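You operate a simulated robot arm through the tools that you are given. There is no shell and no other tool. Be economical: measure what you need, move in short steps, check, and stop when the job is done.

The job below is to be done with a simulated two-armed robot. You get a single attempt, and the scene is never put back.

Task
Hold the grey pail on the top of the packing table steady with one hand and put the folded brown bag in it with the other.

The check looks at the end state, three seconds after you hand in, the way a careful person would. Anything else that was tipped, shoved, dropped, spilled or broken makes it a failure.

Robot
Two 7-joint arms with two-finger parallel grippers on one trunk, on a base that drives. Base frame: it is fixed to the floor where the robot stands at the start and does not move with it; the origin is under the middle of the robot, x ahead of it, y to its left, z up. Readings come in cm, rad, newtons and seconds.
The left shoulder is at the start at [7, 13, 117.6], the right one opposite. With the tool pointing down near the work surface each hand reaches from about 10 to 50 cm from the robot's upright axis, wherever it stands, measured 20 degrees to its own side. Payload 1.57 kg a hand.
Tool frame (each hand has its own): the origin (TCP) lies between the finger pads and is the grasp point; the fingertips stand 3 cm ahead of it; z points along the fingers, y is the line along which they close. Largest opening 8 cm; finger width 1.7, thickness 1.2; the body of the gripper, 4 by 8.2 cm, starts 8 cm behind the TCP.
Orientation is that of the tool frame in the base frame, as a unit quaternion [w, x, y, z]. With the fingers straight down and closing along the base's y, the tool's x points along the base's -x, its y along +y and its z along -z.

Tools
- The arms move only by the tool nudge_tool. It takes "left_moves", "right_moves" or both (then of equal length, played together; a hand with none holds still); each is one flat list of numbers, 7 for each row, row after row: the shift along the tool's x, y, z in cm, then the turn, a rotation vector about the tool's x, y, z in rad, then the closure, from 0 (fully open) to 1 (shut). In form: [dx, dy, dz, rx, ry, rz, fingers, dx, dy, dz, rx, ry, rz, fingers, ...]. A call has 1 to 10 rows; each row shifts and turns the commanded pose from where the row before left it, along the tool's axes as they then stand. Each row takes 0.2 s and may step no farther than 5 cm and 0.15 rad from the row before; otherwise, or with a gripper value out of range, the whole call is refused. A pose out of reach is approached as far as the arm can. The call stops where the force on the tool passes 40 N (or 10 N more than at its start, if that is more) or the arm is blocked; 0.2 s more then pass. The fingers move at their own pace (about 10.8 cm/s each) and stop on an object; they squeeze with about 42 N. The grip force told is the motor's: it shows also when the fingers shut on nothing. Time passes only in rows, and 0.2 s behind the last, so rows that do not move let the fingers close. It gives the time, the measured TCP pose, the force on the tool (base axes), the opening and the grip force at its end, in the units of the frame above (readings bear some noise), with the torque about the TCP (base axes, N m) and any sound that the robot's microphone picked up.
- Cameras (640 x 400 px; columns grow to the right, rows downward): "scene" is now at [13.8, -1.72, 140.43]; the picture's right is [-0.19, -0.98, 0.00], its down [-0.56, 0.11, -0.82] and it looks along [0.81, -0.15, -0.57] (base axes); focal length 284 px, centre (320, 200). "left" rides on the left gripper at [7.2, 0.7, -12.2] in its tool frame; the picture's right is [-0.09, 1.00, 0.00], its down [-0.84, -0.08, -0.54] and it looks along [-0.54, -0.05, 0.84] (tool axes); focal length 238 px, centre (320, 200). "right" rides on the right gripper at [7.2, -0.7, -12.2] in its tool frame; the picture's right is [0.09, 1.00, 0.00], its down [-0.84, 0.08, -0.54] and it looks along [-0.54, 0.05, 0.84] (tool axes); focal length 238 px, centre (320, 200). There is no depth. A picture from a camera that has moved, and an enlarged one, comes with that camera's place and axes in the base frame and with its lens.
- get_image(camera): a new picture of that camera. The clock stands still meanwhile.
- slide_trunk(by): slides the trunk up (or, below 0, down) by that many cm; the arms and the scene camera ride with it, the base frame stays. It gives what a move gives, with no picture.
- drive_base(legs): drives the robot by 1 to 6 legs, each [ahead, left, turn to the left] in cm, cm and rad, along the robot's own axes; the way and the turn of a leg run together, so that a leg with both is an arc; at most 150 cm and 3.142 rad a leg. The arms and the cameras ride along, it lands a little off, and it stops where it bumps. It gives what a move gives.
- aim_head(pan, tilt): turns the head with the scene camera to pan (to the left, within 1.501 rad either way) and tilt (down, from -0.506 to 1.204), counted from straight ahead of the robot. It gives what a move gives.
- close_up(camera, box): a new picture of the part [left, top, right, bottom] of that camera's present view, enlarged. The clock stands still meanwhile.
- sign_off(): hands the job in; it is judged then, once.

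Go step by step. Nothing tells you exact positions but the pictures and the camera data: compare them with the known pose of the tool, close in by small moves and look again before you grip or let go. The budget is 120 turns and 100 pictures, counting those below and the enlarged ones. Unless the task says otherwise, let go and move clear before handing in, and close with one line.

The tools are called after ">>>" as a command line: name --argument value ..., lists and objects as JSON in quotes. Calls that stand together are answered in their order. nudge_tool: Moves the arms, as the interface text tells. Its arguments: {"type":"object","properties":{"left_moves":{"type":"array","items":{"type":"number"}},"right_moves":{"type":"array","items":{"type":"number"}}},"required":[]} The other tools are called the same way: slide_trunk (by) slides the trunk up or down; drive_base (legs) drives the base; aim_head (pan, tilt) turns the head that bears the scene camera; get_image (camera) takes a picture; close_up (camera, box) takes an enlarged picture of a part of a camera's view; sign_off () hands the job in.

At the start:

```text
clock: 0.0
left_tool_pos: [37.48, 9.49, 122.09]
left_ee_rot: [0.0, -0.001, 1.0, 0.0]
left_wrist_force: [0.0, 0.6, 0.9]
left_torque: [0.01, 0.02, 0.02]
left_opening: 8.0
left_finger_force: 0.0
right_tool_pos: [37.76, -22.0, 122.1]
right_ee_rot: [0.001, 0.001, 1.0, 0.0]
right_wrist_force: [-0.4, -0.2, -0.8]
right_torque: [-0.02, -0.01, 0.0]
right_opening: 7.98
right_finger_force: 0.1
trunk travel left (down, up): [-81.4, 12.6]
robot x, y, heading: [0.09, 0.15, 0.004]
head pan, tilt: [-0.188, 0.607]
```

scene: 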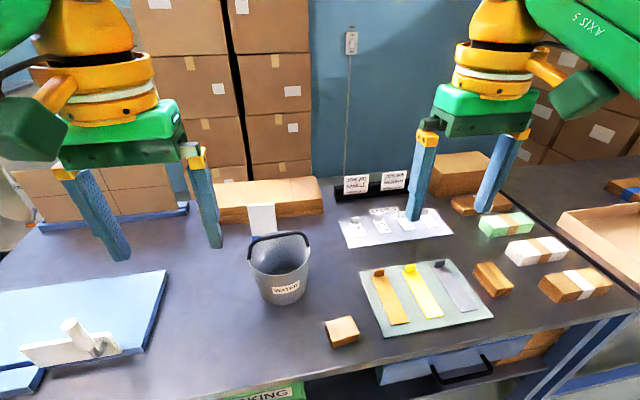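
right: 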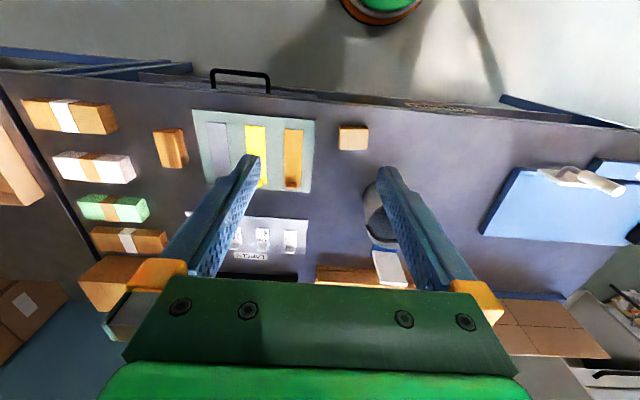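
left: 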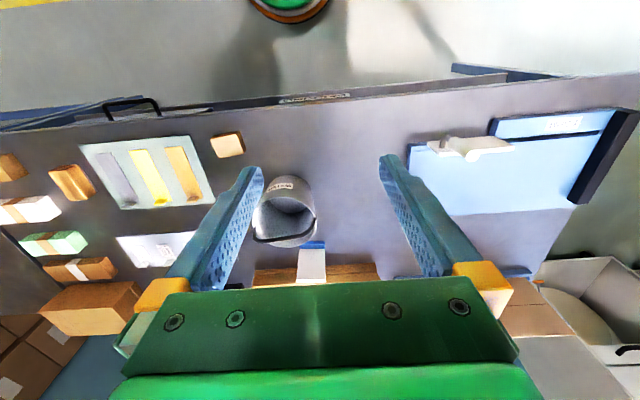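

I see a packing table with a grey pail (labelled WATER), a tray with coloured strips and several small bundles at the right. I need closer looks to tell which one is the folded brown bag and what is in the pail.

>>> close_up --camera "scene" --box '[420, 180, 640, 317]'

>>> close_up --camera "scene" --box '[220, 190, 420, 355]'

```text
2.91 times, centred on (530, 248) of scene
camera zoom: at [13.8, -1.72, 140.43], right [-0.19, -0.98, 0.0], down [-0.56, 0.11, -0.82], along [0.81, -0.15, -0.57], focal length 827 px, centre (-291, 59)
```

zoom: 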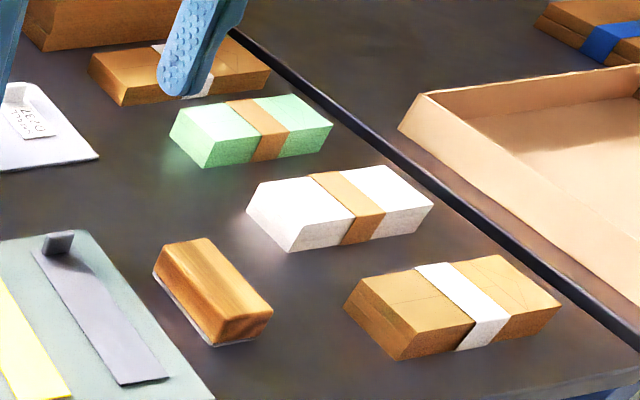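

```text
2.42 times, centred on (320, 272) of scene
camera zoom: at [13.8, -1.72, 140.43], right [-0.19, -0.98, 0.0], down [-0.56, 0.11, -0.82], along [0.81, -0.15, -0.57], focal length 690 px, centre (320, 24)
```

zoom: 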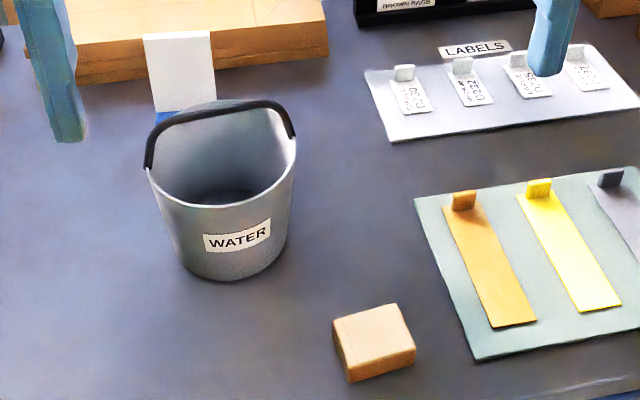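

The pail is empty enough and carries a swing handle; a black rack at the back reads something like "BROWN BAGS". I look at that and at the rest of the room.

>>> close_up --camera "scene" --box '[320, 140, 480, 240]'

>>> aim_head --pan -0.7 --tilt 0.6

>>> get_image --camera "scene"

>>> aim_head --pan 0.4 --tilt 0.7

>>> get_image --camera "scene"

```text
4.00 times, centred on (400, 190) of scene
camera zoom: at [13.8, -1.72, 140.43], right [-0.19, -0.98, 0.0], down [-0.56, 0.11, -0.82], along [0.81, -0.15, -0.57], focal length 1138 px, centre (0, 240)
```

zoom: 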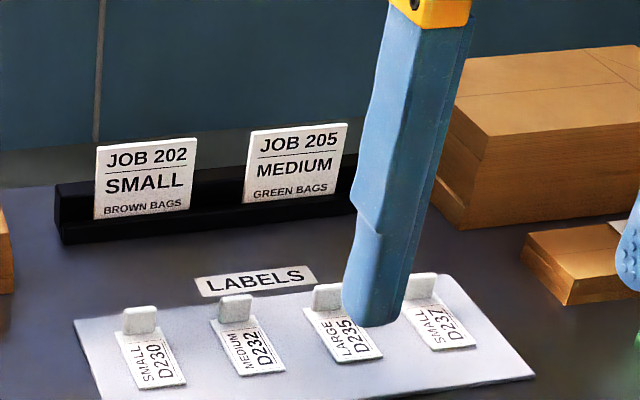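

```text
clock: 0.9
left_tool_pos: [37.41, 9.49, 121.97]
left_ee_rot: [-0.001, 0.0, 1.0, 0.0]
left_wrist_force: [0.1, 0.8, 0.5]
left_torque: [0.02, -0.03, 0.05]
left_opening: 8.0
left_finger_force: 0.0
right_tool_pos: [37.83, -22.05, 122.06]
right_ee_rot: [0.001, 0.001, 1.0, 0.0]
right_wrist_force: [-0.8, -0.5, 0.9]
right_torque: [0.01, 0.02, -0.04]
right_opening: 7.99
right_finger_force: 0.0
trunk travel left (down, up): [-81.4, 12.6]
robot x, y, heading: [-0.06, 0.06, 0.0]
head pan, tilt: [-0.7, 0.6]
```

```text
93 pictures are left
camera scene: at [11.91, -5.74, 140.5], right [-0.64, -0.77, 0.0], down [-0.43, 0.36, -0.82], along [0.63, -0.53, -0.57], focal length 284 px, centre (320, 200)
```

scene: 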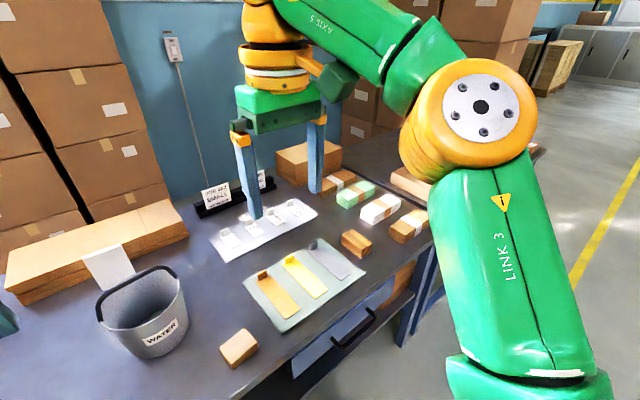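

```text
clock: 2.3
left_tool_pos: [37.52, 9.55, 122.1]
left_ee_rot: [0.0, 0.0, 1.0, 0.0]
left_wrist_force: [-0.2, -0.4, -0.5]
left_torque: [0.0, 0.0, -0.03]
left_opening: 7.99
left_finger_force: 0.0
right_tool_pos: [37.89, -22.13, 122.15]
right_ee_rot: [0.001, 0.001, 1.0, 0.001]
right_wrist_force: [-0.1, -0.9, -0.5]
right_torque: [0.02, -0.05, -0.01]
right_opening: 7.98
right_finger_force: 0.0
trunk travel left (down, up): [-81.4, 12.6]
robot x, y, heading: [-0.24, 0.01, 0.0]
head pan, tilt: [0.4, 0.7]
```

```text
92 pictures are left
camera scene: at [12.98, 3.23, 139.64], right [0.39, -0.92, 0.0], down [-0.59, -0.25, -0.76], along [0.7, 0.3, -0.64], focal length 284 px, centre (320, 200)
```

scene: 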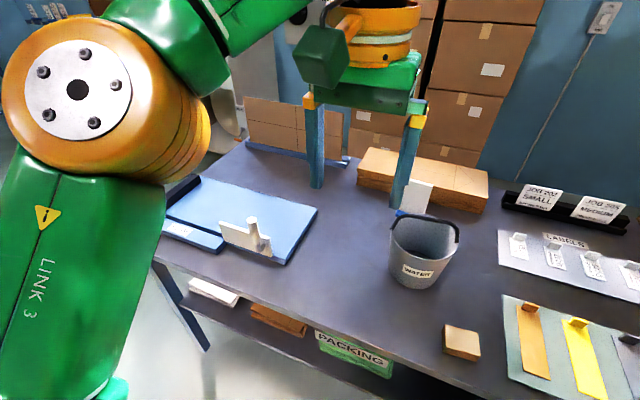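

Candidates: the tan block at the front edge, the wooden-looking block right of the tray, and the banded bundles. I zoom in on the small ones using the hand cameras and the scene camera.

>>> close_up --camera "scene" --box '[380, 200, 500, 375]'

>>> close_up --camera "right" --box '[10, 85, 210, 210]'

>>> close_up --camera "left" --box '[190, 120, 350, 290]'

>>> close_up --camera "right" --box '[190, 60, 390, 185]'

```text
2.29 times, centred on (440, 288) of scene
camera zoom: at [12.98, 3.23, 139.64], right [0.39, -0.92, 0.0], down [-0.59, -0.25, -0.76], along [0.7, 0.3, -0.64], focal length 650 px, centre (46, 0)
```

zoom: 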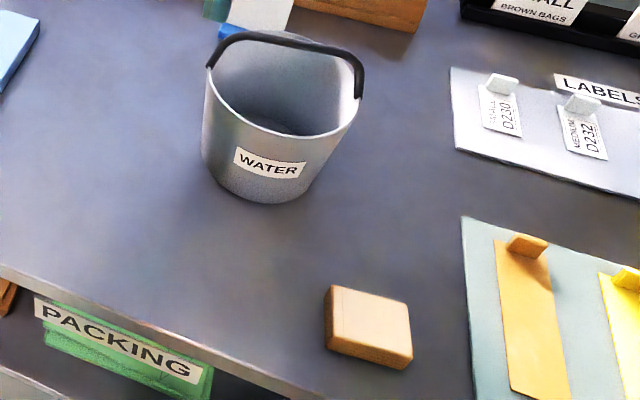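

```text
3.20 times, centred on (110, 148) of right
camera zoom: at [30.57, -22.86, 134.29], right [-0.09, 1.0, 0.0], down [0.84, 0.08, 0.54], along [0.54, 0.05, -0.84], focal length 763 px, centre (992, 368)
```

zoom: 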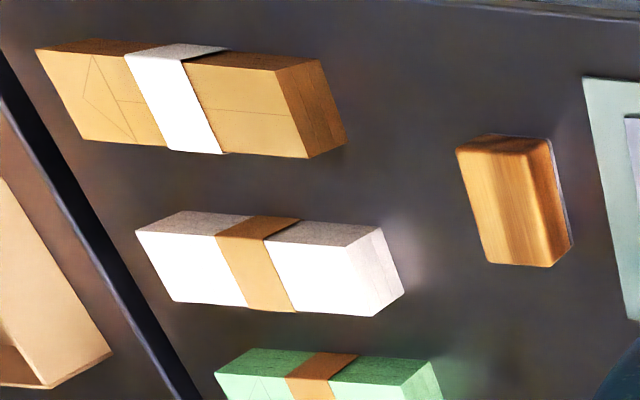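

```text
2.35 times, centred on (270, 205) of left
camera zoom: at [30.32, 10.16, 134.11], right [0.09, 1.0, 0.0], down [0.84, -0.08, 0.54], along [0.54, -0.05, -0.84], focal length 561 px, centre (438, 188)
```

zoom: 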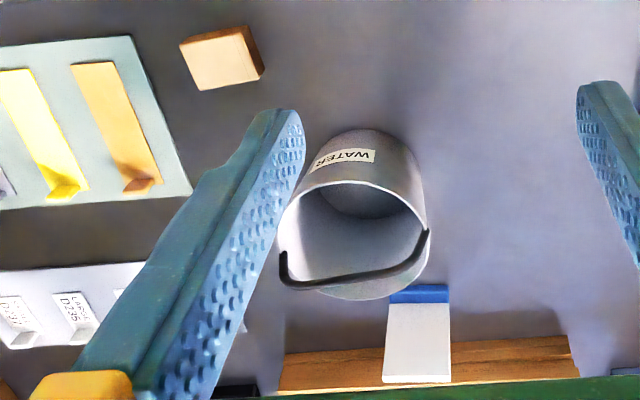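

```text
3.20 times, centred on (290, 122) of right
camera zoom: at [30.57, -22.86, 134.29], right [-0.09, 1.0, 0.0], down [0.84, 0.08, 0.54], along [0.54, 0.05, -0.84], focal length 763 px, centre (416, 448)
```

zoom: 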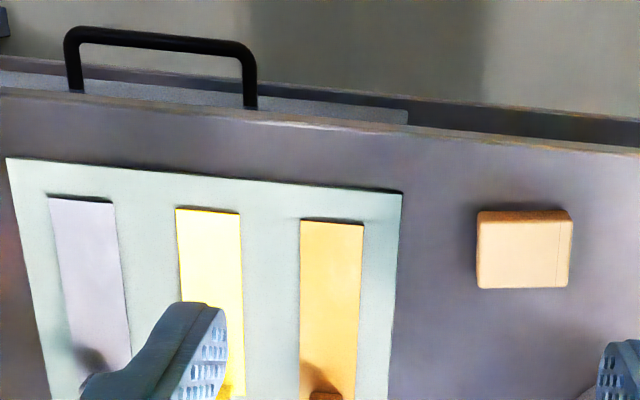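

The plain tan folded block at the front (about [47.6, -13.4, 80]) is the single folded bag, the banded ones are bundles, and the wooden one is a brush. I put the pail's rim centre at about [62, -1, 92] with a radius of 7. I need to drive closer, so I check the clearance under the table first.

>>> aim_head --pan 0.0 --tilt 1.2

>>> get_image --camera "scene"

```text
clock: 3.2
left_tool_pos: [37.38, 9.5, 122.13]
left_ee_rot: [0.0, 0.0, 1.0, 0.0]
left_wrist_force: [-0.7, -0.2, 0.2]
left_torque: [0.03, 0.04, -0.01]
left_opening: 8.03
left_finger_force: 0.0
right_tool_pos: [37.73, -22.08, 122.12]
right_ee_rot: [0.001, 0.001, 1.0, 0.0]
right_wrist_force: [-0.6, 0.0, 0.6]
right_torque: [-0.01, -0.02, 0.04]
right_opening: 8.0
right_finger_force: 0.1
trunk travel left (down, up): [-81.4, 12.6]
robot x, y, heading: [0.19, -0.02, -0.002]
head pan, tilt: [0.0, 1.201]
```

```text
87 pictures are left
camera scene: at [10.74, -0.05, 136.05], right [0.0, -1.0, 0.0], down [-0.93, 0.0, -0.36], along [0.36, 0.0, -0.93], focal length 284 px, centre (320, 200)
```

scene: 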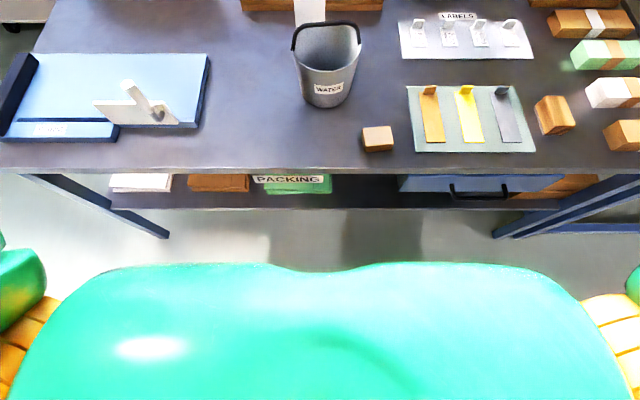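

The table edge is near x=40, and the chest front is near 15, with floor visible from 30 on. I drive 9 cm ahead and look again.

>>> drive_base --legs '[[9, 0, 0]]'

>>> get_image --camera "scene"

```text
clock: 4.3
left_tool_pos: [45.89, 9.34, 122.33]
left_ee_rot: [0.004, 0.001, 1.0, 0.0]
left_wrist_force: [-0.6, 0.4, 0.1]
left_torque: [0.02, -0.05, 0.01]
left_opening: 7.97
left_finger_force: 0.1
right_tool_pos: [46.18, -22.11, 122.38]
right_ee_rot: [0.003, 0.002, 1.0, 0.0]
right_wrist_force: [-0.6, -0.1, -0.3]
right_torque: [-0.06, -0.04, 0.0]
right_opening: 8.0
right_finger_force: 0.0
trunk travel left (down, up): [-81.4, 12.6]
robot x, y, heading: [8.84, 0.17, 0.001]
head pan, tilt: [0.0, 1.201]
```

```text
86 pictures are left
camera scene: at [19.05, -0.09, 136.1], right [0.0, -1.0, 0.0], down [-0.93, 0.0, -0.37], along [0.37, 0.0, -0.93], focal length 284 px, centre (320, 200)
```

scene: 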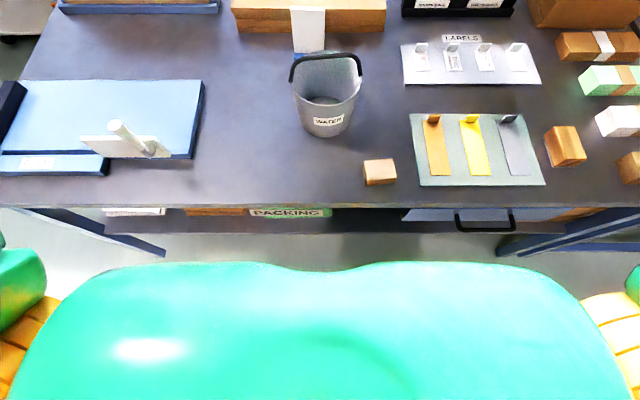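

There is clear floor between the chest and the shelf. I go another 8 cm, then rotate the right hand a quarter turn high up, so its camera sits to the right.

>>> drive_base --legs '[[8, 0, 0]]'

>>> get_image --camera "scene"

>>> nudge_tool --right_moves '[0, 0, 2, 0, 0, -0.15, 0, 0, 0, 2, 0, 0, -0.15, 0, 0, 0, 2, 0, 0, -0.15, 0, 0, 0, 2, 0, 0, -0.15, 0, 0, 0, 2, 0, 0, -0.15, 0, 0, 0, 2, 0, 0, -0.15, 0, 0, 0, 2, 0, 0, -0.15, 0, 0, 0, 2, 0, 0, -0.15, 0, 0, 0, 2, 0, 0, -0.15, 0, 0, 0, 2, 0, 0, -0.15, 0]'

>>> get_image --camera "right"

>>> get_image --camera "left"

```text
clock: 5.4
left_tool_pos: [54.06, 9.4, 122.37]
left_ee_rot: [0.003, 0.001, 1.0, 0.001]
left_wrist_force: [-0.7, 0.7, 1.1]
left_torque: [0.01, -0.01, 0.0]
left_opening: 8.0
left_finger_force: 0.0
right_tool_pos: [54.3, -22.26, 122.32]
right_ee_rot: [0.005, 0.003, 1.0, 0.0]
right_wrist_force: [-0.4, -0.7, 0.4]
right_torque: [-0.02, -0.07, -0.01]
right_opening: 7.99
right_finger_force: 0.0
trunk travel left (down, up): [-81.4, 12.6]
robot x, y, heading: [16.71, -0.09, -0.003]
head pan, tilt: [0.0, 1.201]
```

```text
85 pictures are left
camera scene: at [27.16, -0.12, 136.11], right [0.0, -1.0, 0.0], down [-0.93, 0.0, -0.37], along [0.37, 0.0, -0.93], focal length 284 px, centre (320, 200)
```

scene: 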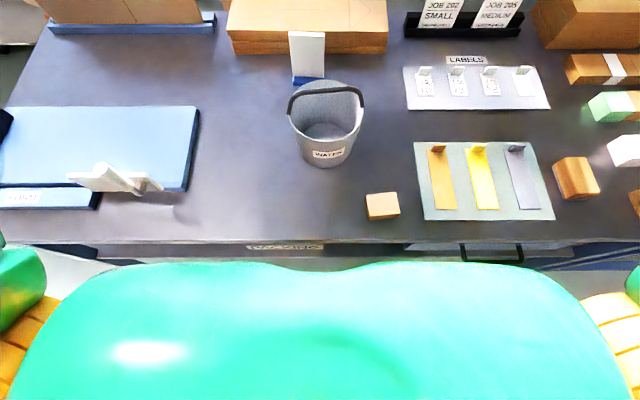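

```text
clock: 7.6
left_tool_pos: [54.75, 9.37, 122.01]
left_ee_rot: [0.001, 0.001, 1.0, -0.001]
left_wrist_force: [0.0, 0.4, 0.2]
left_torque: [-0.03, 0.01, -0.01]
left_opening: 8.04
left_finger_force: 0.0
right_tool_pos: [41.45, -14.87, 103.21]
right_ee_rot: [0.001, -0.679, 0.734, 0.0]
right_wrist_force: [0.0, -0.3, 0.0]
right_torque: [-0.01, -0.03, 0.01]
right_opening: 8.03
right_finger_force: 0.1
right hand out of reach, approached as far as the arm can: row 4, 5, 6, 7, 8, 9, 10
trunk travel left (down, up): [-81.4, 12.6]
robot x, y, heading: [17.21, 0.15, -0.004]
head pan, tilt: [0.0, 1.201]
```

```text
84 pictures are left
camera right: at [41.52, -22.15, 115.45], right [-1.0, -0.02, 0.0], down [-0.02, 0.84, 0.54], along [-0.01, 0.54, -0.84], focal length 238 px, centre (320, 200)
```

right: 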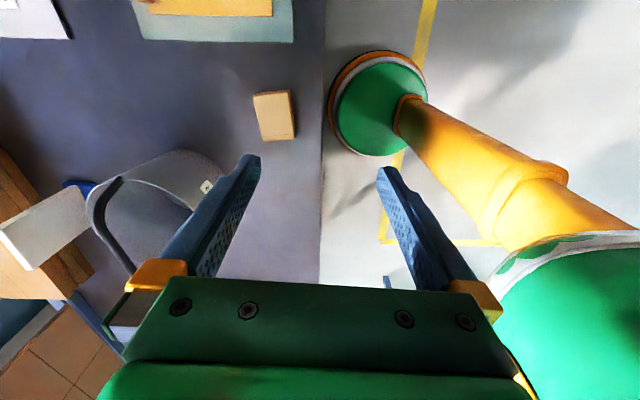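

```text
83 pictures are left
camera left: at [47.51, 10.08, 134.13], right [0.1, 1.0, 0.0], down [0.84, -0.08, 0.54], along [0.54, -0.05, -0.84], focal length 238 px, centre (320, 200)
```

left: 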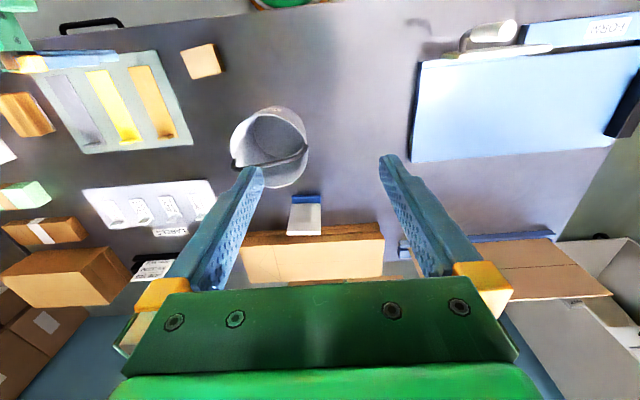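

The quarter turn was made, though the reach at that height pulled the right hand in to [41.5, -14.9, 103]. The bag re-measures at about [48, -13.8]; I move the right hand above it and lower it some.

>>> nudge_tool --right_moves '[-0.8, -3.2, 0, 0, 0, -0.04, 0, -0.8, -3.2, 0, 0, 0, -0.04, 0, 0, 0, 3, 0, 0, 0, 0, 0, 0, 3, 0, 0, 0, 0]'

>>> get_image --camera "right"

```text
clock: 8.6
left_tool_pos: [54.81, 9.17, 122.09]
left_ee_rot: [0.001, 0.002, 1.0, 0.0]
left_wrist_force: [-1.1, -0.6, 0.2]
left_torque: [-0.01, 0.03, 0.0]
left_opening: 7.98
left_finger_force: 0.1
right_tool_pos: [41.92, -11.7, 100.17]
right_ee_rot: [0.001, -0.707, 0.707, 0.0]
right_wrist_force: [-0.4, -1.0, 0.1]
right_torque: [0.03, -0.02, -0.01]
right_opening: 7.98
right_finger_force: 0.0
right hand out of reach, approached as far as the arm can: row 1, 2, 3, 4
trunk travel left (down, up): [-81.4, 12.6]
robot x, y, heading: [17.24, 0.08, -0.0]
head pan, tilt: [0.0, 1.201]
```

```text
82 pictures are left
camera right: at [42.49, -18.93, 112.36], right [-1.0, -0.09, 0.0], down [-0.08, 0.84, 0.54], along [-0.05, 0.54, -0.84], focal length 238 px, centre (320, 200)
```

right: 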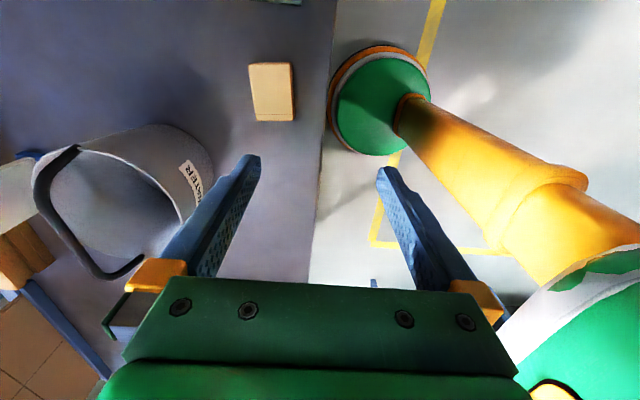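

The right hand stops short at x≈42 with this yaw, so the arm is folded near a limit. I try lower and forward.

>>> nudge_tool --right_moves '[0.7, -1, 2, 0, 0, 0, 0, 0.7, -1, 2, 0, 0, 0, 0, 0.7, -2, 2, 0, 0, 0, 0, 0, -2, 2, 0, 0, 0, 0]'

```text
clock: 9.6
left_tool_pos: [54.9, 9.47, 122.04]
left_ee_rot: [0.0, 0.002, 1.0, 0.0]
left_wrist_force: [0.4, 0.8, -0.7]
left_torque: [0.0, 0.02, 0.0]
left_opening: 8.01
left_finger_force: 0.0
right_tool_pos: [42.98, -9.19, 98.18]
right_ee_rot: [0.001, -0.706, 0.708, -0.004]
right_wrist_force: [-0.2, 0.4, -0.4]
right_torque: [-0.03, 0.02, -0.03]
right_opening: 7.99
right_finger_force: 0.0
right hand out of reach, approached as far as the arm can: row 1, 2, 3, 4
trunk travel left (down, up): [-81.4, 12.6]
robot x, y, heading: [17.16, 0.06, -0.003]
head pan, tilt: [0.0, 1.201]
```

Still limited and drifting in y, so this yaw is at a wrist limit. I turn part of the way back and see where it is free.

>>> nudge_tool --right_moves '[0, 0, 0, 0, 0, 0.15, 0, 0, 0, 0, 0, 0, 0.15, 0, 0, 0, 0, 0, 0, 0.15, 0, 0, 0, 0, 0, 0, 0.15, 0, 0, 0, 0, 0, 0, 0.15, 0]'

```text
clock: 10.8
left_tool_pos: [54.64, 9.4, 122.02]
left_ee_rot: [0.001, 0.002, 1.0, 0.001]
left_wrist_force: [-0.4, -0.2, 0.2]
left_torque: [0.01, 0.0, 0.02]
left_opening: 7.99
left_finger_force: 0.1
right_tool_pos: [42.99, -9.24, 98.13]
right_ee_rot: [0.001, -0.4, 0.917, -0.001]
right_wrist_force: [-0.8, 0.4, -0.4]
right_torque: [-0.02, -0.02, -0.02]
right_opening: 8.0
right_finger_force: 0.0
trunk travel left (down, up): [-81.4, 12.6]
robot x, y, heading: [17.37, 0.16, -0.007]
head pan, tilt: [0.0, 1.201]
```

At 47° yaw it is free. I move to the bag's xy at this yaw.

>>> nudge_tool --right_moves '[0, -3.4, 0, 0, 0, 0, 0, 0, -3.4, 0, 0, 0, 0, 0, 0, 0, 4, 0, 0, 0, 0]'

>>> get_image --camera "right"

```text
clock: 11.6
left_tool_pos: [54.71, 9.3, 122.14]
left_ee_rot: [0.0, 0.001, 1.0, 0.0]
left_wrist_force: [-0.5, -1.2, 0.0]
left_torque: [-0.03, 0.03, -0.02]
left_opening: 8.01
left_finger_force: 0.0
right_tool_pos: [48.02, -13.95, 94.17]
right_ee_rot: [0.001, -0.401, 0.916, -0.001]
right_wrist_force: [0.1, 0.2, 0.0]
right_torque: [-0.03, 0.0, 0.02]
right_opening: 7.99
right_finger_force: 0.1
trunk travel left (down, up): [-81.4, 12.6]
robot x, y, heading: [17.19, 0.01, -0.007]
head pan, tilt: [0.0, 1.201]
```

```text
81 pictures are left
camera right: at [43.51, -19.73, 106.34], right [-0.79, 0.61, 0.0], down [0.51, 0.67, 0.54], along [0.33, 0.43, -0.84], focal length 238 px, centre (320, 200)
```

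right: 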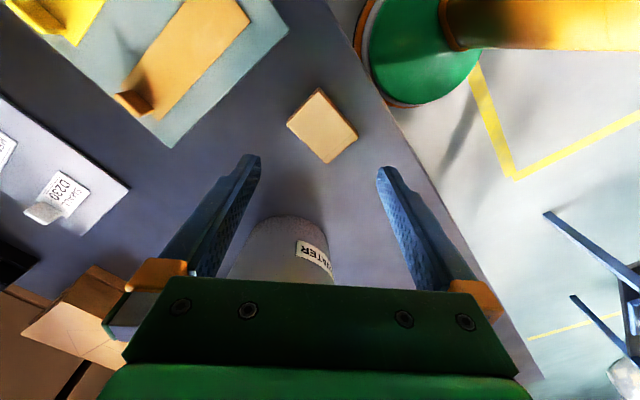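

The right hand is above the bag and free here. The bag is about 6.4 cm (along y) by 4.7 cm, turned about 7°, centre [47.9, -13.5]. I turn the hand to yaw 7° so it closes along the long side, lower it a bit and look.

>>> nudge_tool --right_moves '[0, 0, 0, 0, 0, 0.14, 0, 0, 0, 0, 0, 0, 0.14, 0, 0, 0, 0, 0, 0, 0.14, 0, 0, 0, 0, 0, 0, 0.14, 0, 0, 0.3, 2, 0, 0, 0.14, 0, 0, 0, 3, 0, 0, 0, 0]'

>>> get_image --camera "right"

>>> aim_head --pan -0.4 --tilt 1.0

>>> get_image --camera "scene"

```text
clock: 13.0
left_tool_pos: [54.79, 9.35, 122.1]
left_ee_rot: [0.001, 0.002, 1.0, 0.0]
left_wrist_force: [-0.2, 0.1, -0.5]
left_torque: [-0.02, -0.02, 0.01]
left_opening: 7.99
left_finger_force: 0.0
right_tool_pos: [47.87, -13.51, 89.17]
right_ee_rot: [0.001, -0.062, 0.998, 0.0]
right_wrist_force: [0.3, -0.6, -0.4]
right_torque: [0.01, 0.0, -0.02]
right_opening: 8.01
right_finger_force: 0.2
trunk travel left (down, up): [-81.4, 12.6]
robot x, y, heading: [17.43, 0.04, -0.007]
head pan, tilt: [0.0, 1.201]
```

```text
80 pictures are left
camera right: at [40.74, -15.17, 101.3], right [-0.21, 0.98, 0.0], down [0.82, 0.18, 0.54], along [0.53, 0.12, -0.84], focal length 238 px, centre (320, 200)
```

right: 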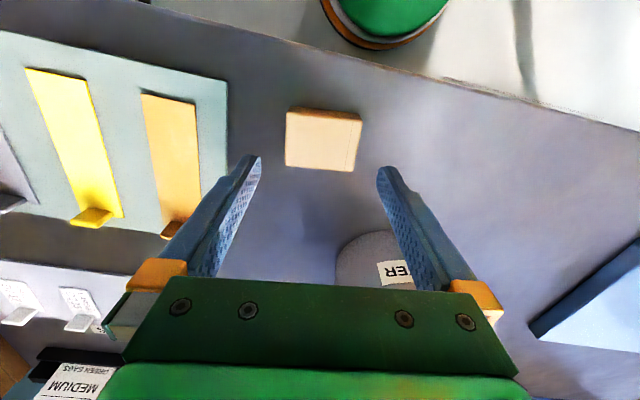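

```text
clock: 13.8
left_tool_pos: [54.85, 9.36, 122.1]
left_ee_rot: [0.002, 0.003, 1.0, 0.0]
left_wrist_force: [-0.1, -0.6, 0.0]
left_torque: [-0.01, 0.0, -0.01]
left_opening: 7.98
left_finger_force: 0.1
right_tool_pos: [47.79, -13.37, 89.18]
right_ee_rot: [0.001, -0.063, 0.998, 0.0]
right_wrist_force: [-0.6, 0.5, 0.7]
right_torque: [0.04, 0.0, 0.0]
right_opening: 7.99
right_finger_force: 0.0
trunk travel left (down, up): [-81.4, 12.6]
robot x, y, heading: [17.28, -0.36, -0.005]
head pan, tilt: [-0.4, 1.0]
```

```text
79 pictures are left
camera scene: at [28.74, -2.83, 137.3], right [-0.39, -0.92, 0.0], down [-0.77, 0.33, -0.54], along [0.5, -0.21, -0.84], focal length 284 px, centre (320, 200)
```

scene: 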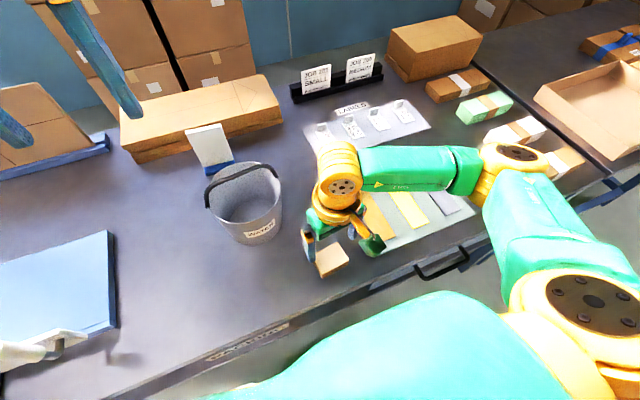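

The hand camera shows the bag centred between the fingers, top at z≈80.1 and about 2 cm thick, table about 78. I lower to TCP z≈82 and check.

>>> nudge_tool --right_moves '[0, 0, 2, 0, 0, 0, 0, 0, 0, 2, 0, 0, 0, 0, 0, 0, 2, 0, 0, 0, 0, 0, 0, 1, 0, 0, 0, 0]'

>>> get_image --camera "right"

>>> close_up --camera "scene" --box '[270, 200, 430, 300]'

```text
clock: 14.8
left_tool_pos: [54.69, 9.28, 122.06]
left_ee_rot: [0.001, 0.002, 1.0, 0.0]
left_wrist_force: [-0.6, 0.3, -0.8]
left_torque: [0.02, 0.03, -0.02]
left_opening: 7.97
left_finger_force: 0.0
right_tool_pos: [48.02, -13.75, 82.05]
right_ee_rot: [0.001, -0.063, 0.998, 0.001]
right_wrist_force: [-0.9, 0.3, 0.3]
right_torque: [-0.03, -0.01, -0.03]
right_opening: 8.0
right_finger_force: 0.0
trunk travel left (down, up): [-81.4, 12.6]
robot x, y, heading: [17.1, -0.27, -0.002]
head pan, tilt: [-0.4, 1.0]
```

```text
78 pictures are left
camera right: at [40.89, -15.31, 94.2], right [-0.22, 0.98, 0.0], down [0.82, 0.18, 0.54], along [0.53, 0.12, -0.84], focal length 238 px, centre (320, 200)
```

right: 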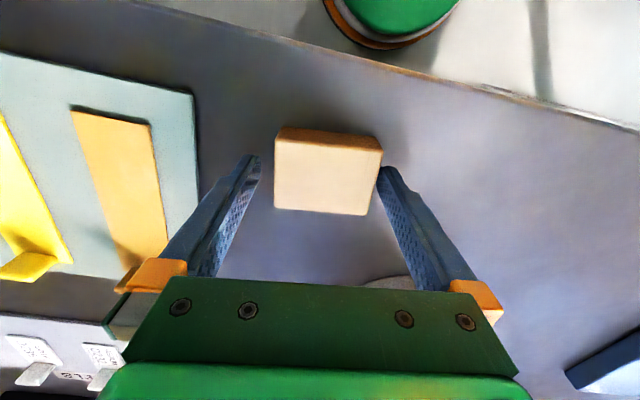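

```text
4.00 times, centred on (350, 250) of scene
camera zoom: at [28.77, -2.84, 137.3], right [-0.39, -0.92, 0.0], down [-0.77, 0.33, -0.54], along [0.5, -0.21, -0.84], focal length 1138 px, centre (200, 0)
```

zoom: 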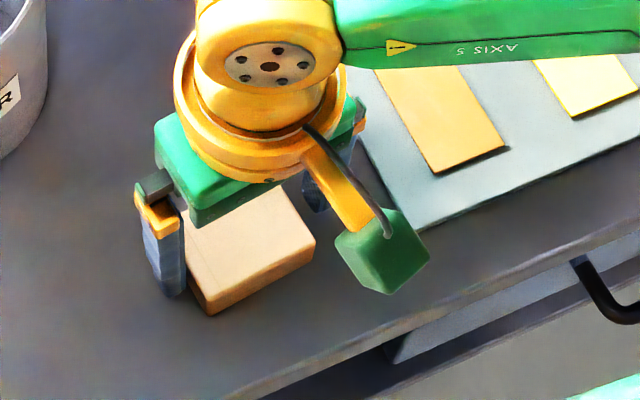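

The bag sits about 0.35 cm to the +y side of centre and is otherwise aligned. I correct that, go 0.5 cm lower and close.

>>> nudge_tool --right_moves '[0, 0.35, 0, 0, 0, 0, 0, 0, 0, 0.5, 0, 0, 0, 0, 0, 0, 0, 0, 0, 0, 0]'

>>> get_image --camera "right"

```text
clock: 15.7
left_tool_pos: [54.67, 9.38, 122.09]
left_ee_rot: [0.001, 0.002, 1.0, 0.0]
left_wrist_force: [0.0, 0.4, 0.5]
left_torque: [-0.03, 0.0, -0.04]
left_opening: 7.99
left_finger_force: 0.0
right_tool_pos: [48.12, -13.3, 81.58]
right_ee_rot: [0.0, -0.063, 0.998, 0.0]
right_wrist_force: [0.4, -0.3, -0.3]
right_torque: [0.02, -0.01, -0.03]
right_opening: 8.02
right_finger_force: 0.1
trunk travel left (down, up): [-81.4, 12.6]
robot x, y, heading: [17.15, -0.21, -0.002]
head pan, tilt: [-0.4, 1.0]
```

```text
76 pictures are left
camera right: at [40.94, -14.95, 93.78], right [-0.22, 0.98, 0.0], down [0.82, 0.18, 0.54], along [0.53, 0.12, -0.84], focal length 238 px, centre (320, 200)
```

right: 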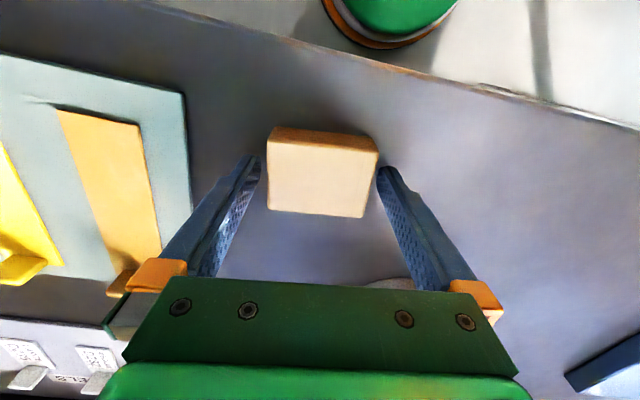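

The bag is centred between the fingers. I close on it.

>>> nudge_tool --right_moves '[0, 0, 0, 0, 0, 0, 1, 0, 0, 0, 0, 0, 0, 1, 0, 0, 0, 0, 0, 0, 1]'

>>> get_image --camera "right"

```text
clock: 16.4
left_tool_pos: [54.7, 9.37, 122.06]
left_ee_rot: [0.001, 0.002, 1.0, 0.001]
left_wrist_force: [-0.1, -0.3, 0.1]
left_torque: [-0.01, 0.02, 0.01]
left_opening: 8.02
left_finger_force: 0.1
right_tool_pos: [48.02, -13.18, 81.58]
right_ee_rot: [0.001, -0.063, 0.998, 0.0]
right_wrist_force: [-0.1, -0.9, -0.3]
right_torque: [0.04, 0.02, 0.01]
right_opening: 6.47
right_finger_force: 41.6
trunk travel left (down, up): [-81.4, 12.6]
robot x, y, heading: [17.12, -0.11, -0.003]
head pan, tilt: [-0.4, 1.0]
```

```text
75 pictures are left
camera right: at [40.94, -14.95, 93.79], right [-0.22, 0.98, 0.0], down [0.82, 0.18, 0.54], along [0.53, 0.12, -0.84], focal length 238 px, centre (320, 200)
```

right: 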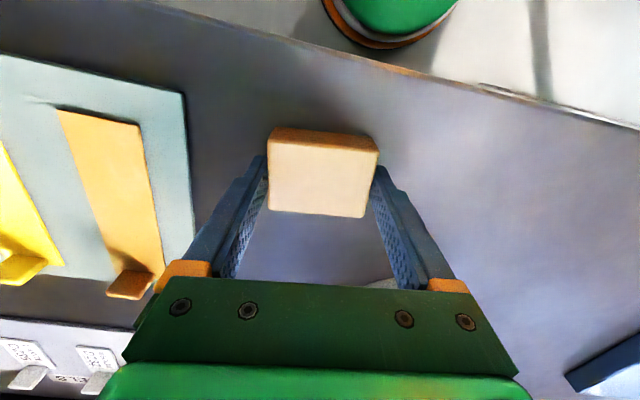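

The bag is gripped (6.5 cm opening, 42 N). I lift it straight up, and bring the left hand above the pail's left side at z≈107.

>>> nudge_tool --right_moves '[0, 0, -2, 0, 0, 0, 1, 0, 0, -4, 0, 0, 0, 1, 0, 0, -4, 0, 0, 0, 1, 0, 0, -4, 0, 0, 0, 1, 0, 0, -4, 0, 0, 0, 1]' --left_moves '[-1, -0.5, 3, 0, 0, 0, 0, -1, -0.5, 3, 0, 0, 0, 0, -1, -0.5, 3, 0, 0, 0, 0, -1, -0.5, 3, 0, 0, 0, 0, 0, -0.5, 3, 0, 0, 0, 0]'

>>> get_image --camera "left"

>>> aim_head --pan 0.0 --tilt 0.9

>>> get_image --camera "scene"

```text
clock: 17.6
left_tool_pos: [58.73, 6.85, 107.12]
left_ee_rot: [-0.001, 0.002, 1.0, -0.001]
left_wrist_force: [0.3, 0.0, -0.9]
left_torque: [0.03, 0.0, 0.02]
left_opening: 8.01
left_finger_force: 0.1
right_tool_pos: [47.95, -13.25, 99.79]
right_ee_rot: [0.001, -0.062, 0.998, 0.0]
right_wrist_force: [0.3, -0.4, 0.0]
right_torque: [0.02, -0.01, -0.01]
right_opening: 6.47
right_finger_force: 41.6
trunk travel left (down, up): [-81.4, 12.6]
robot x, y, heading: [17.16, -0.02, -0.004]
head pan, tilt: [-0.4, 1.0]
```

```text
74 pictures are left
camera left: at [51.65, 7.51, 119.11], right [0.09, 1.0, 0.0], down [0.84, -0.08, 0.54], along [0.54, -0.05, -0.84], focal length 238 px, centre (320, 200)
```

left: 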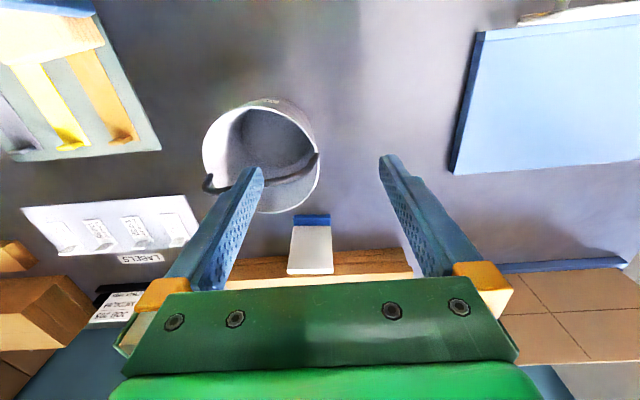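

```text
clock: 18.5
left_tool_pos: [58.82, 6.76, 107.21]
left_ee_rot: [0.0, 0.002, 1.0, 0.0]
left_wrist_force: [-0.1, -0.3, 0.0]
left_torque: [0.01, 0.01, 0.01]
left_opening: 8.0
left_finger_force: 0.1
right_tool_pos: [47.74, -13.25, 99.68]
right_ee_rot: [0.0, -0.062, 0.998, 0.0]
right_wrist_force: [-0.8, 0.6, -0.6]
right_torque: [0.0, 0.0, 0.0]
right_opening: 6.47
right_finger_force: 41.9
trunk travel left (down, up): [-81.4, 12.6]
robot x, y, heading: [17.14, -0.17, -0.005]
head pan, tilt: [0.0, 0.901]
```

```text
73 pictures are left
camera scene: at [29.88, -0.15, 138.02], right [0.0, -1.0, 0.0], down [-0.78, 0.0, -0.62], along [0.62, 0.0, -0.78], focal length 284 px, centre (320, 200)
```

scene: 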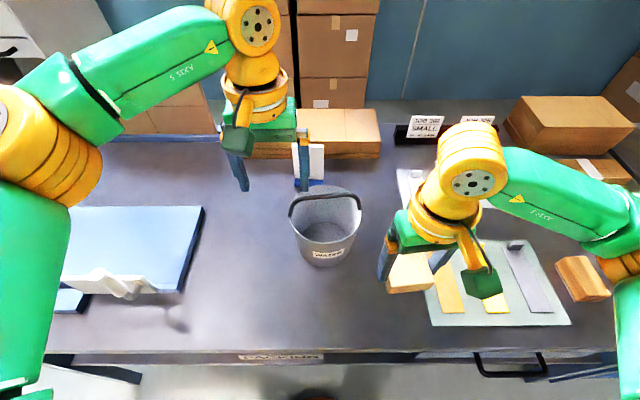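

The bag is lifted and the left hand is near the pail. I zoom in on the rim and handle.

>>> close_up --camera "left" --box '[180, 80, 360, 230]'

>>> close_up --camera "scene" --box '[270, 170, 390, 280]'

```text
2.67 times, centred on (270, 155) of left
camera zoom: at [51.57, 7.46, 119.2], right [0.1, 1.0, 0.0], down [0.84, -0.08, 0.54], along [0.54, -0.05, -0.84], focal length 636 px, centre (453, 320)
```

zoom: 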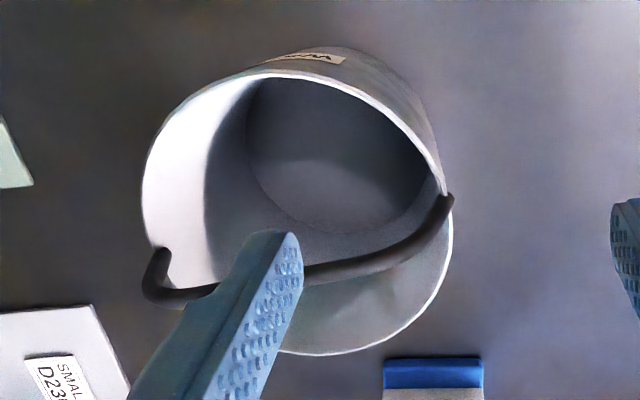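

```text
3.64 times, centred on (330, 225) of scene
camera zoom: at [29.88, -0.15, 138.02], right [0.0, -1.0, 0.0], down [-0.78, 0.0, -0.62], along [0.62, 0.0, -0.78], focal length 1034 px, centre (284, 109)
```

zoom: 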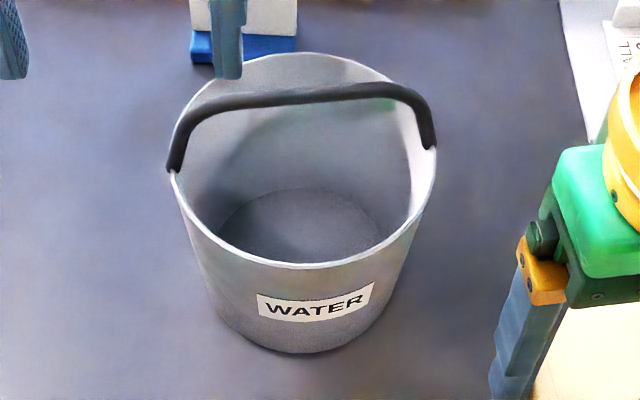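

The handle stands nearly upright over the pail's middle (bar at about x 64, z 96.5), with the rim centre about [63.5, -1, 92] and R≈7.1. So the plan is for the left hand to grip the rim on the back-left (about 120° around from the front), behind the handle's pivot, and for the bag to go in through the front half. I turn the left hand 30° and bring it above that spot.

>>> nudge_tool --left_moves '[0, 0, 0, 0, 0, 0.13, 0, 0, 0, 0, 0, 0, 0.13, 0, 0, 0, 0, 0, 0, 0.13, 0, 0, 0, 0, 0, 0, 0.13, 0, -4, 1.55, 0, 0, 0, 0, 0, -4, 1.55, 0, 0, 0, 0, 0, 0, 0, 0, 0.15, 0, 0, 0]'

>>> get_image --camera "left"

>>> get_image --camera "scene"

```text
clock: 20.1
left_tool_pos: [61.55, 8.89, 105.13]
left_ee_rot: [-0.018, 0.257, 0.963, -0.074]
left_wrist_force: [0.2, 0.5, 0.0]
left_torque: [-0.03, 0.0, -0.02]
left_opening: 8.01
left_finger_force: 0.1
left hand out of reach, approached as far as the arm can: row 5, 6, 7
right_tool_pos: [47.95, -13.0, 99.72]
right_ee_rot: [0.001, -0.063, 0.998, -0.001]
right_wrist_force: [-0.4, 0.8, -0.6]
right_torque: [-0.01, -0.03, 0.04]
right_opening: 6.43
right_finger_force: 42.3
trunk travel left (down, up): [-81.4, 12.6]
robot x, y, heading: [17.13, 0.25, -0.001]
head pan, tilt: [0.0, 0.901]
```

```text
70 pictures are left
camera left: at [56.5, 14.71, 116.9], right [0.57, 0.81, -0.15], down [0.73, -0.41, 0.55], along [0.38, -0.42, -0.82], focal length 238 px, centre (320, 200)
```

left: 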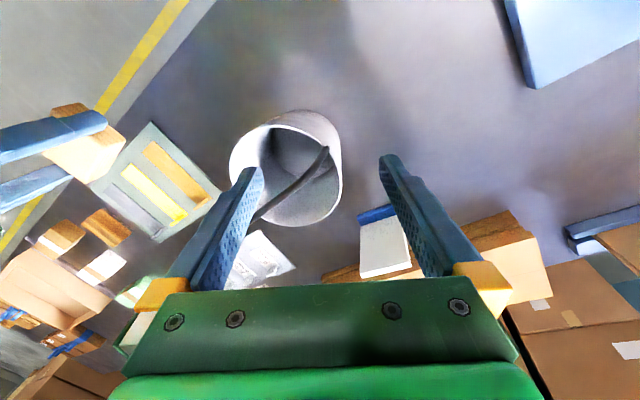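

```text
69 pictures are left
camera scene: at [29.9, 0.22, 138.02], right [0.0, -1.0, 0.0], down [-0.78, 0.0, -0.62], along [0.62, 0.0, -0.78], focal length 284 px, centre (320, 200)
```

scene: 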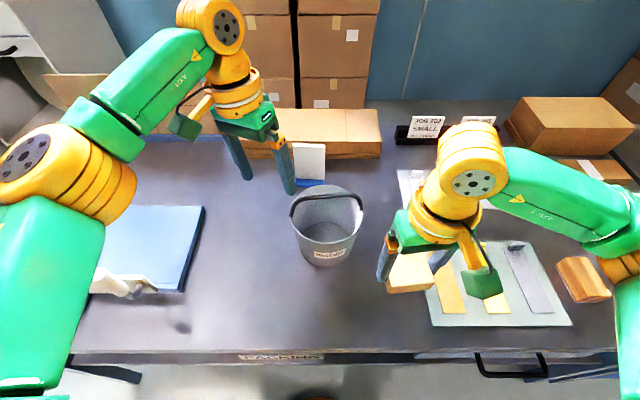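

The left arm is at its reach limit there. The base's front is near x=36 with room to spare, so I drive 4 cm ahead with both hands high, then move again.

>>> drive_base --legs '[[4, 0, 0]]'

>>> nudge_tool --left_moves '[-1, -2, 1, 0, 0, 0, 0, -1, -2, 1, 0, 0, 0, 0]'

```text
clock: 21.0
left_tool_pos: [65.08, 8.64, 105.41]
left_ee_rot: [-0.016, 0.259, 0.963, -0.072]
left_wrist_force: [-0.8, -1.0, 0.9]
left_torque: [0.01, -0.07, 0.01]
left_opening: 8.01
left_finger_force: 0.1
right_tool_pos: [51.35, -13.25, 99.85]
right_ee_rot: [0.005, -0.063, 0.998, 0.0]
right_wrist_force: [-0.6, 0.3, -0.6]
right_torque: [0.02, -0.06, 0.02]
right_opening: 6.44
right_finger_force: 41.6
trunk travel left (down, up): [-81.4, 12.6]
robot x, y, heading: [21.41, -0.21, -0.004]
head pan, tilt: [0.0, 0.901]
```

```text
clock: 21.6
left_tool_pos: [64.99, 3.66, 103.86]
left_ee_rot: [-0.019, 0.259, 0.963, -0.071]
left_wrist_force: [-0.2, -0.7, -1.0]
left_torque: [0.04, -0.04, 0.01]
left_opening: 8.01
left_finger_force: 0.1
right_tool_pos: [51.82, -13.41, 99.72]
right_ee_rot: [0.002, -0.063, 0.998, 0.001]
right_wrist_force: [1.3, 0.7, 0.4]
right_torque: [0.01, -0.01, -0.01]
right_opening: 6.46
right_finger_force: 41.7
trunk travel left (down, up): [-81.4, 12.6]
robot x, y, heading: [21.43, -0.18, -0.001]
head pan, tilt: [0.0, 0.901]
```

Reachable now. I shift to the point above the back-left rim, on the leaned approach line, and look.

>>> nudge_tool --left_moves '[-0.5, 2, -0.3, 0, 0, 0, 0, -0.6, 2.1, -0.3, 0, 0, 0, 0]'

>>> get_image --camera "left"

>>> close_up --camera "scene" --box '[210, 130, 450, 300]'

```text
clock: 22.2
left_tool_pos: [65.96, 4.66, 103.74]
left_ee_rot: [-0.019, 0.259, 0.963, -0.072]
left_wrist_force: [0.6, 0.5, 0.2]
left_torque: [0.0, -0.02, 0.03]
left_opening: 8.0
left_finger_force: 0.1
left hand out of reach, approached as far as the arm can: row 1, 2
right_tool_pos: [51.91, -13.31, 99.73]
right_ee_rot: [0.001, -0.062, 0.998, -0.001]
right_wrist_force: [0.0, 0.5, -0.6]
right_torque: [-0.01, 0.01, -0.03]
right_opening: 6.49
right_finger_force: 42.1
trunk travel left (down, up): [-81.4, 12.6]
robot x, y, heading: [21.15, -0.24, -0.006]
head pan, tilt: [0.0, 0.901]
```

```text
68 pictures are left
camera left: at [60.92, 10.28, 115.56], right [0.57, 0.81, -0.15], down [0.73, -0.41, 0.55], along [0.38, -0.42, -0.82], focal length 238 px, centre (320, 200)
```

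left: 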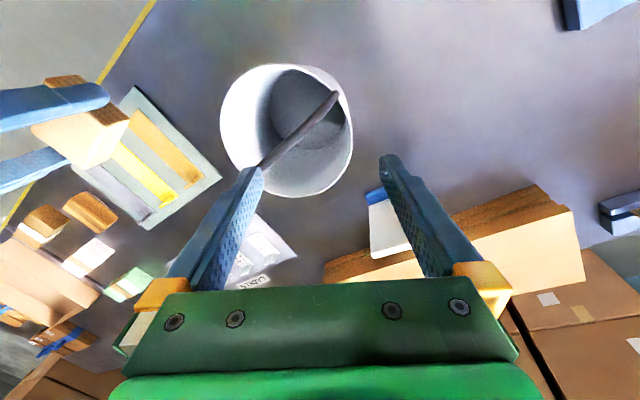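

```text
2.35 times, centred on (330, 215) of scene
camera zoom: at [33.98, -0.21, 138.03], right [0.0, -1.0, 0.0], down [-0.78, 0.0, -0.62], along [0.62, 0.0, -0.78], focal length 669 px, centre (296, 165)
```

zoom: 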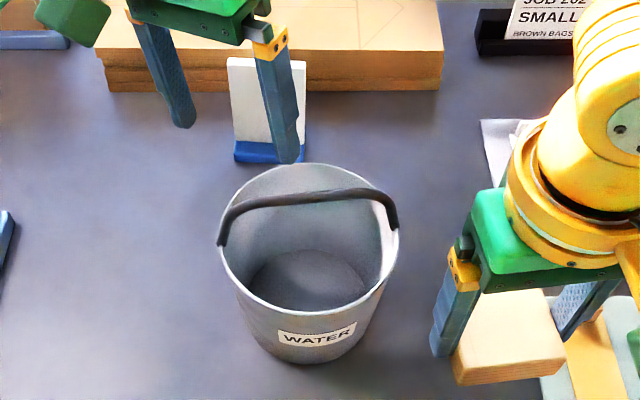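

I still need a few cm of reach. I check how much room is in front of the chest.

>>> aim_head --pan 0.0 --tilt 1.2

>>> get_image --camera "scene"

```text
clock: 23.0
left_tool_pos: [66.11, 4.58, 103.65]
left_ee_rot: [-0.018, 0.258, 0.963, -0.073]
left_wrist_force: [0.4, 0.4, 0.1]
left_torque: [0.01, 0.0, -0.02]
left_opening: 7.99
left_finger_force: 0.0
right_tool_pos: [51.92, -13.16, 99.81]
right_ee_rot: [0.001, -0.061, 0.998, 0.0]
right_wrist_force: [0.2, 0.0, -0.5]
right_torque: [0.05, 0.02, 0.0]
right_opening: 6.46
right_finger_force: 42.1
trunk travel left (down, up): [-81.4, 12.6]
robot x, y, heading: [21.64, 0.15, -0.004]
head pan, tilt: [0.0, 1.201]
```

```text
66 pictures are left
camera scene: at [32.1, -0.15, 136.04], right [0.0, -1.0, 0.0], down [-0.93, 0.0, -0.36], along [0.36, 0.0, -0.93], focal length 284 px, centre (320, 200)
```

scene: 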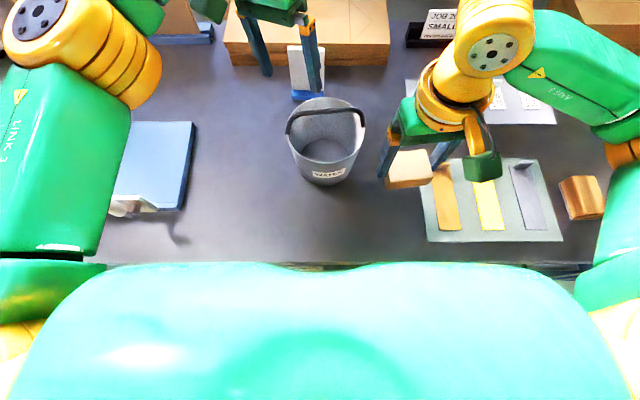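

The chest is still short of the table edge and above it. I drive 3 cm more and then shift the left hand to its approach line.

>>> drive_base --legs '[[3, 0, 0]]'

>>> nudge_tool --left_moves '[0.6, 1.0, -0.2, 0, 0, 0, 0]'

>>> get_image --camera "left"

```text
clock: 23.8
left_tool_pos: [68.43, 4.49, 103.96]
left_ee_rot: [-0.015, 0.259, 0.963, -0.072]
left_wrist_force: [-0.5, 0.6, 0.6]
left_torque: [0.0, -0.03, 0.0]
left_opening: 7.99
left_finger_force: 0.1
right_tool_pos: [54.48, -13.22, 99.88]
right_ee_rot: [0.004, -0.061, 0.998, 0.0]
right_wrist_force: [-1.0, -0.7, -0.9]
right_torque: [0.01, -0.03, 0.0]
right_opening: 6.44
right_finger_force: 42.2
trunk travel left (down, up): [-81.4, 12.6]
robot x, y, heading: [23.94, 0.01, -0.001]
head pan, tilt: [0.0, 1.201]
```

```text
clock: 24.2
left_tool_pos: [68.96, 5.76, 103.69]
left_ee_rot: [-0.02, 0.258, 0.963, -0.073]
left_wrist_force: [-0.3, 0.4, 0.8]
left_torque: [-0.05, -0.02, -0.01]
left_opening: 8.0
left_finger_force: 0.0
right_tool_pos: [55.29, -13.16, 99.59]
right_ee_rot: [0.0, -0.062, 0.998, 0.0]
right_wrist_force: [0.3, 0.7, -0.2]
right_torque: [0.0, 0.0, 0.01]
right_opening: 6.45
right_finger_force: 41.5
trunk travel left (down, up): [-81.4, 12.6]
robot x, y, heading: [24.58, -0.18, -0.001]
head pan, tilt: [0.0, 1.201]
```

```text
65 pictures are left
camera left: at [64.09, 11.58, 115.46], right [0.57, 0.81, -0.15], down [0.73, -0.41, 0.55], along [0.38, -0.42, -0.82], focal length 238 px, centre (320, 200)
```

left: 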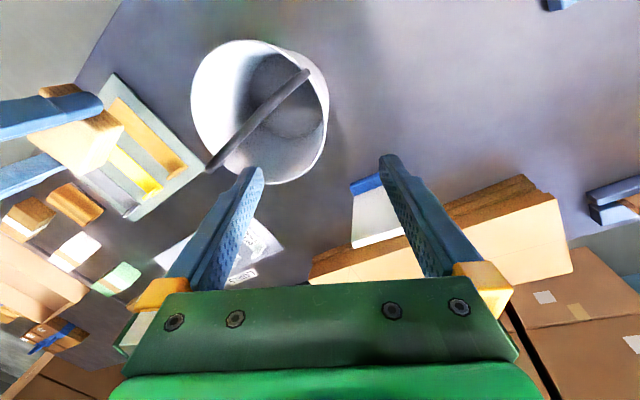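

The approach line (about (320,130) at rim depth) is nearly on the rim's edge. I zoom in to refine.

>>> close_up --camera "left" --box '[180, 30, 400, 200]'

```text
2.35 times, centred on (290, 115) of left
camera zoom: at [64.09, 11.58, 115.46], right [0.57, 0.81, -0.15], down [0.73, -0.41, 0.55], along [0.38, -0.42, -0.82], focal length 561 px, centre (391, 400)
```

zoom: 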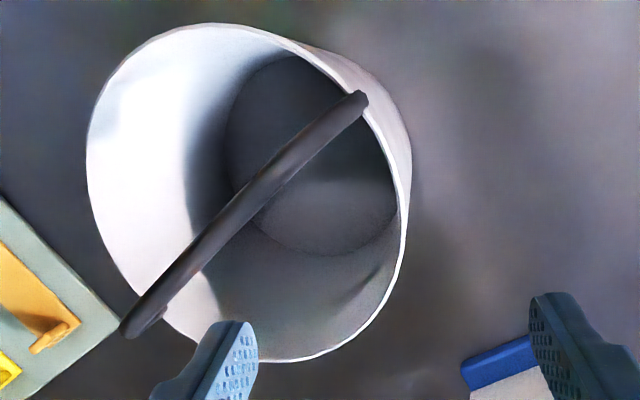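

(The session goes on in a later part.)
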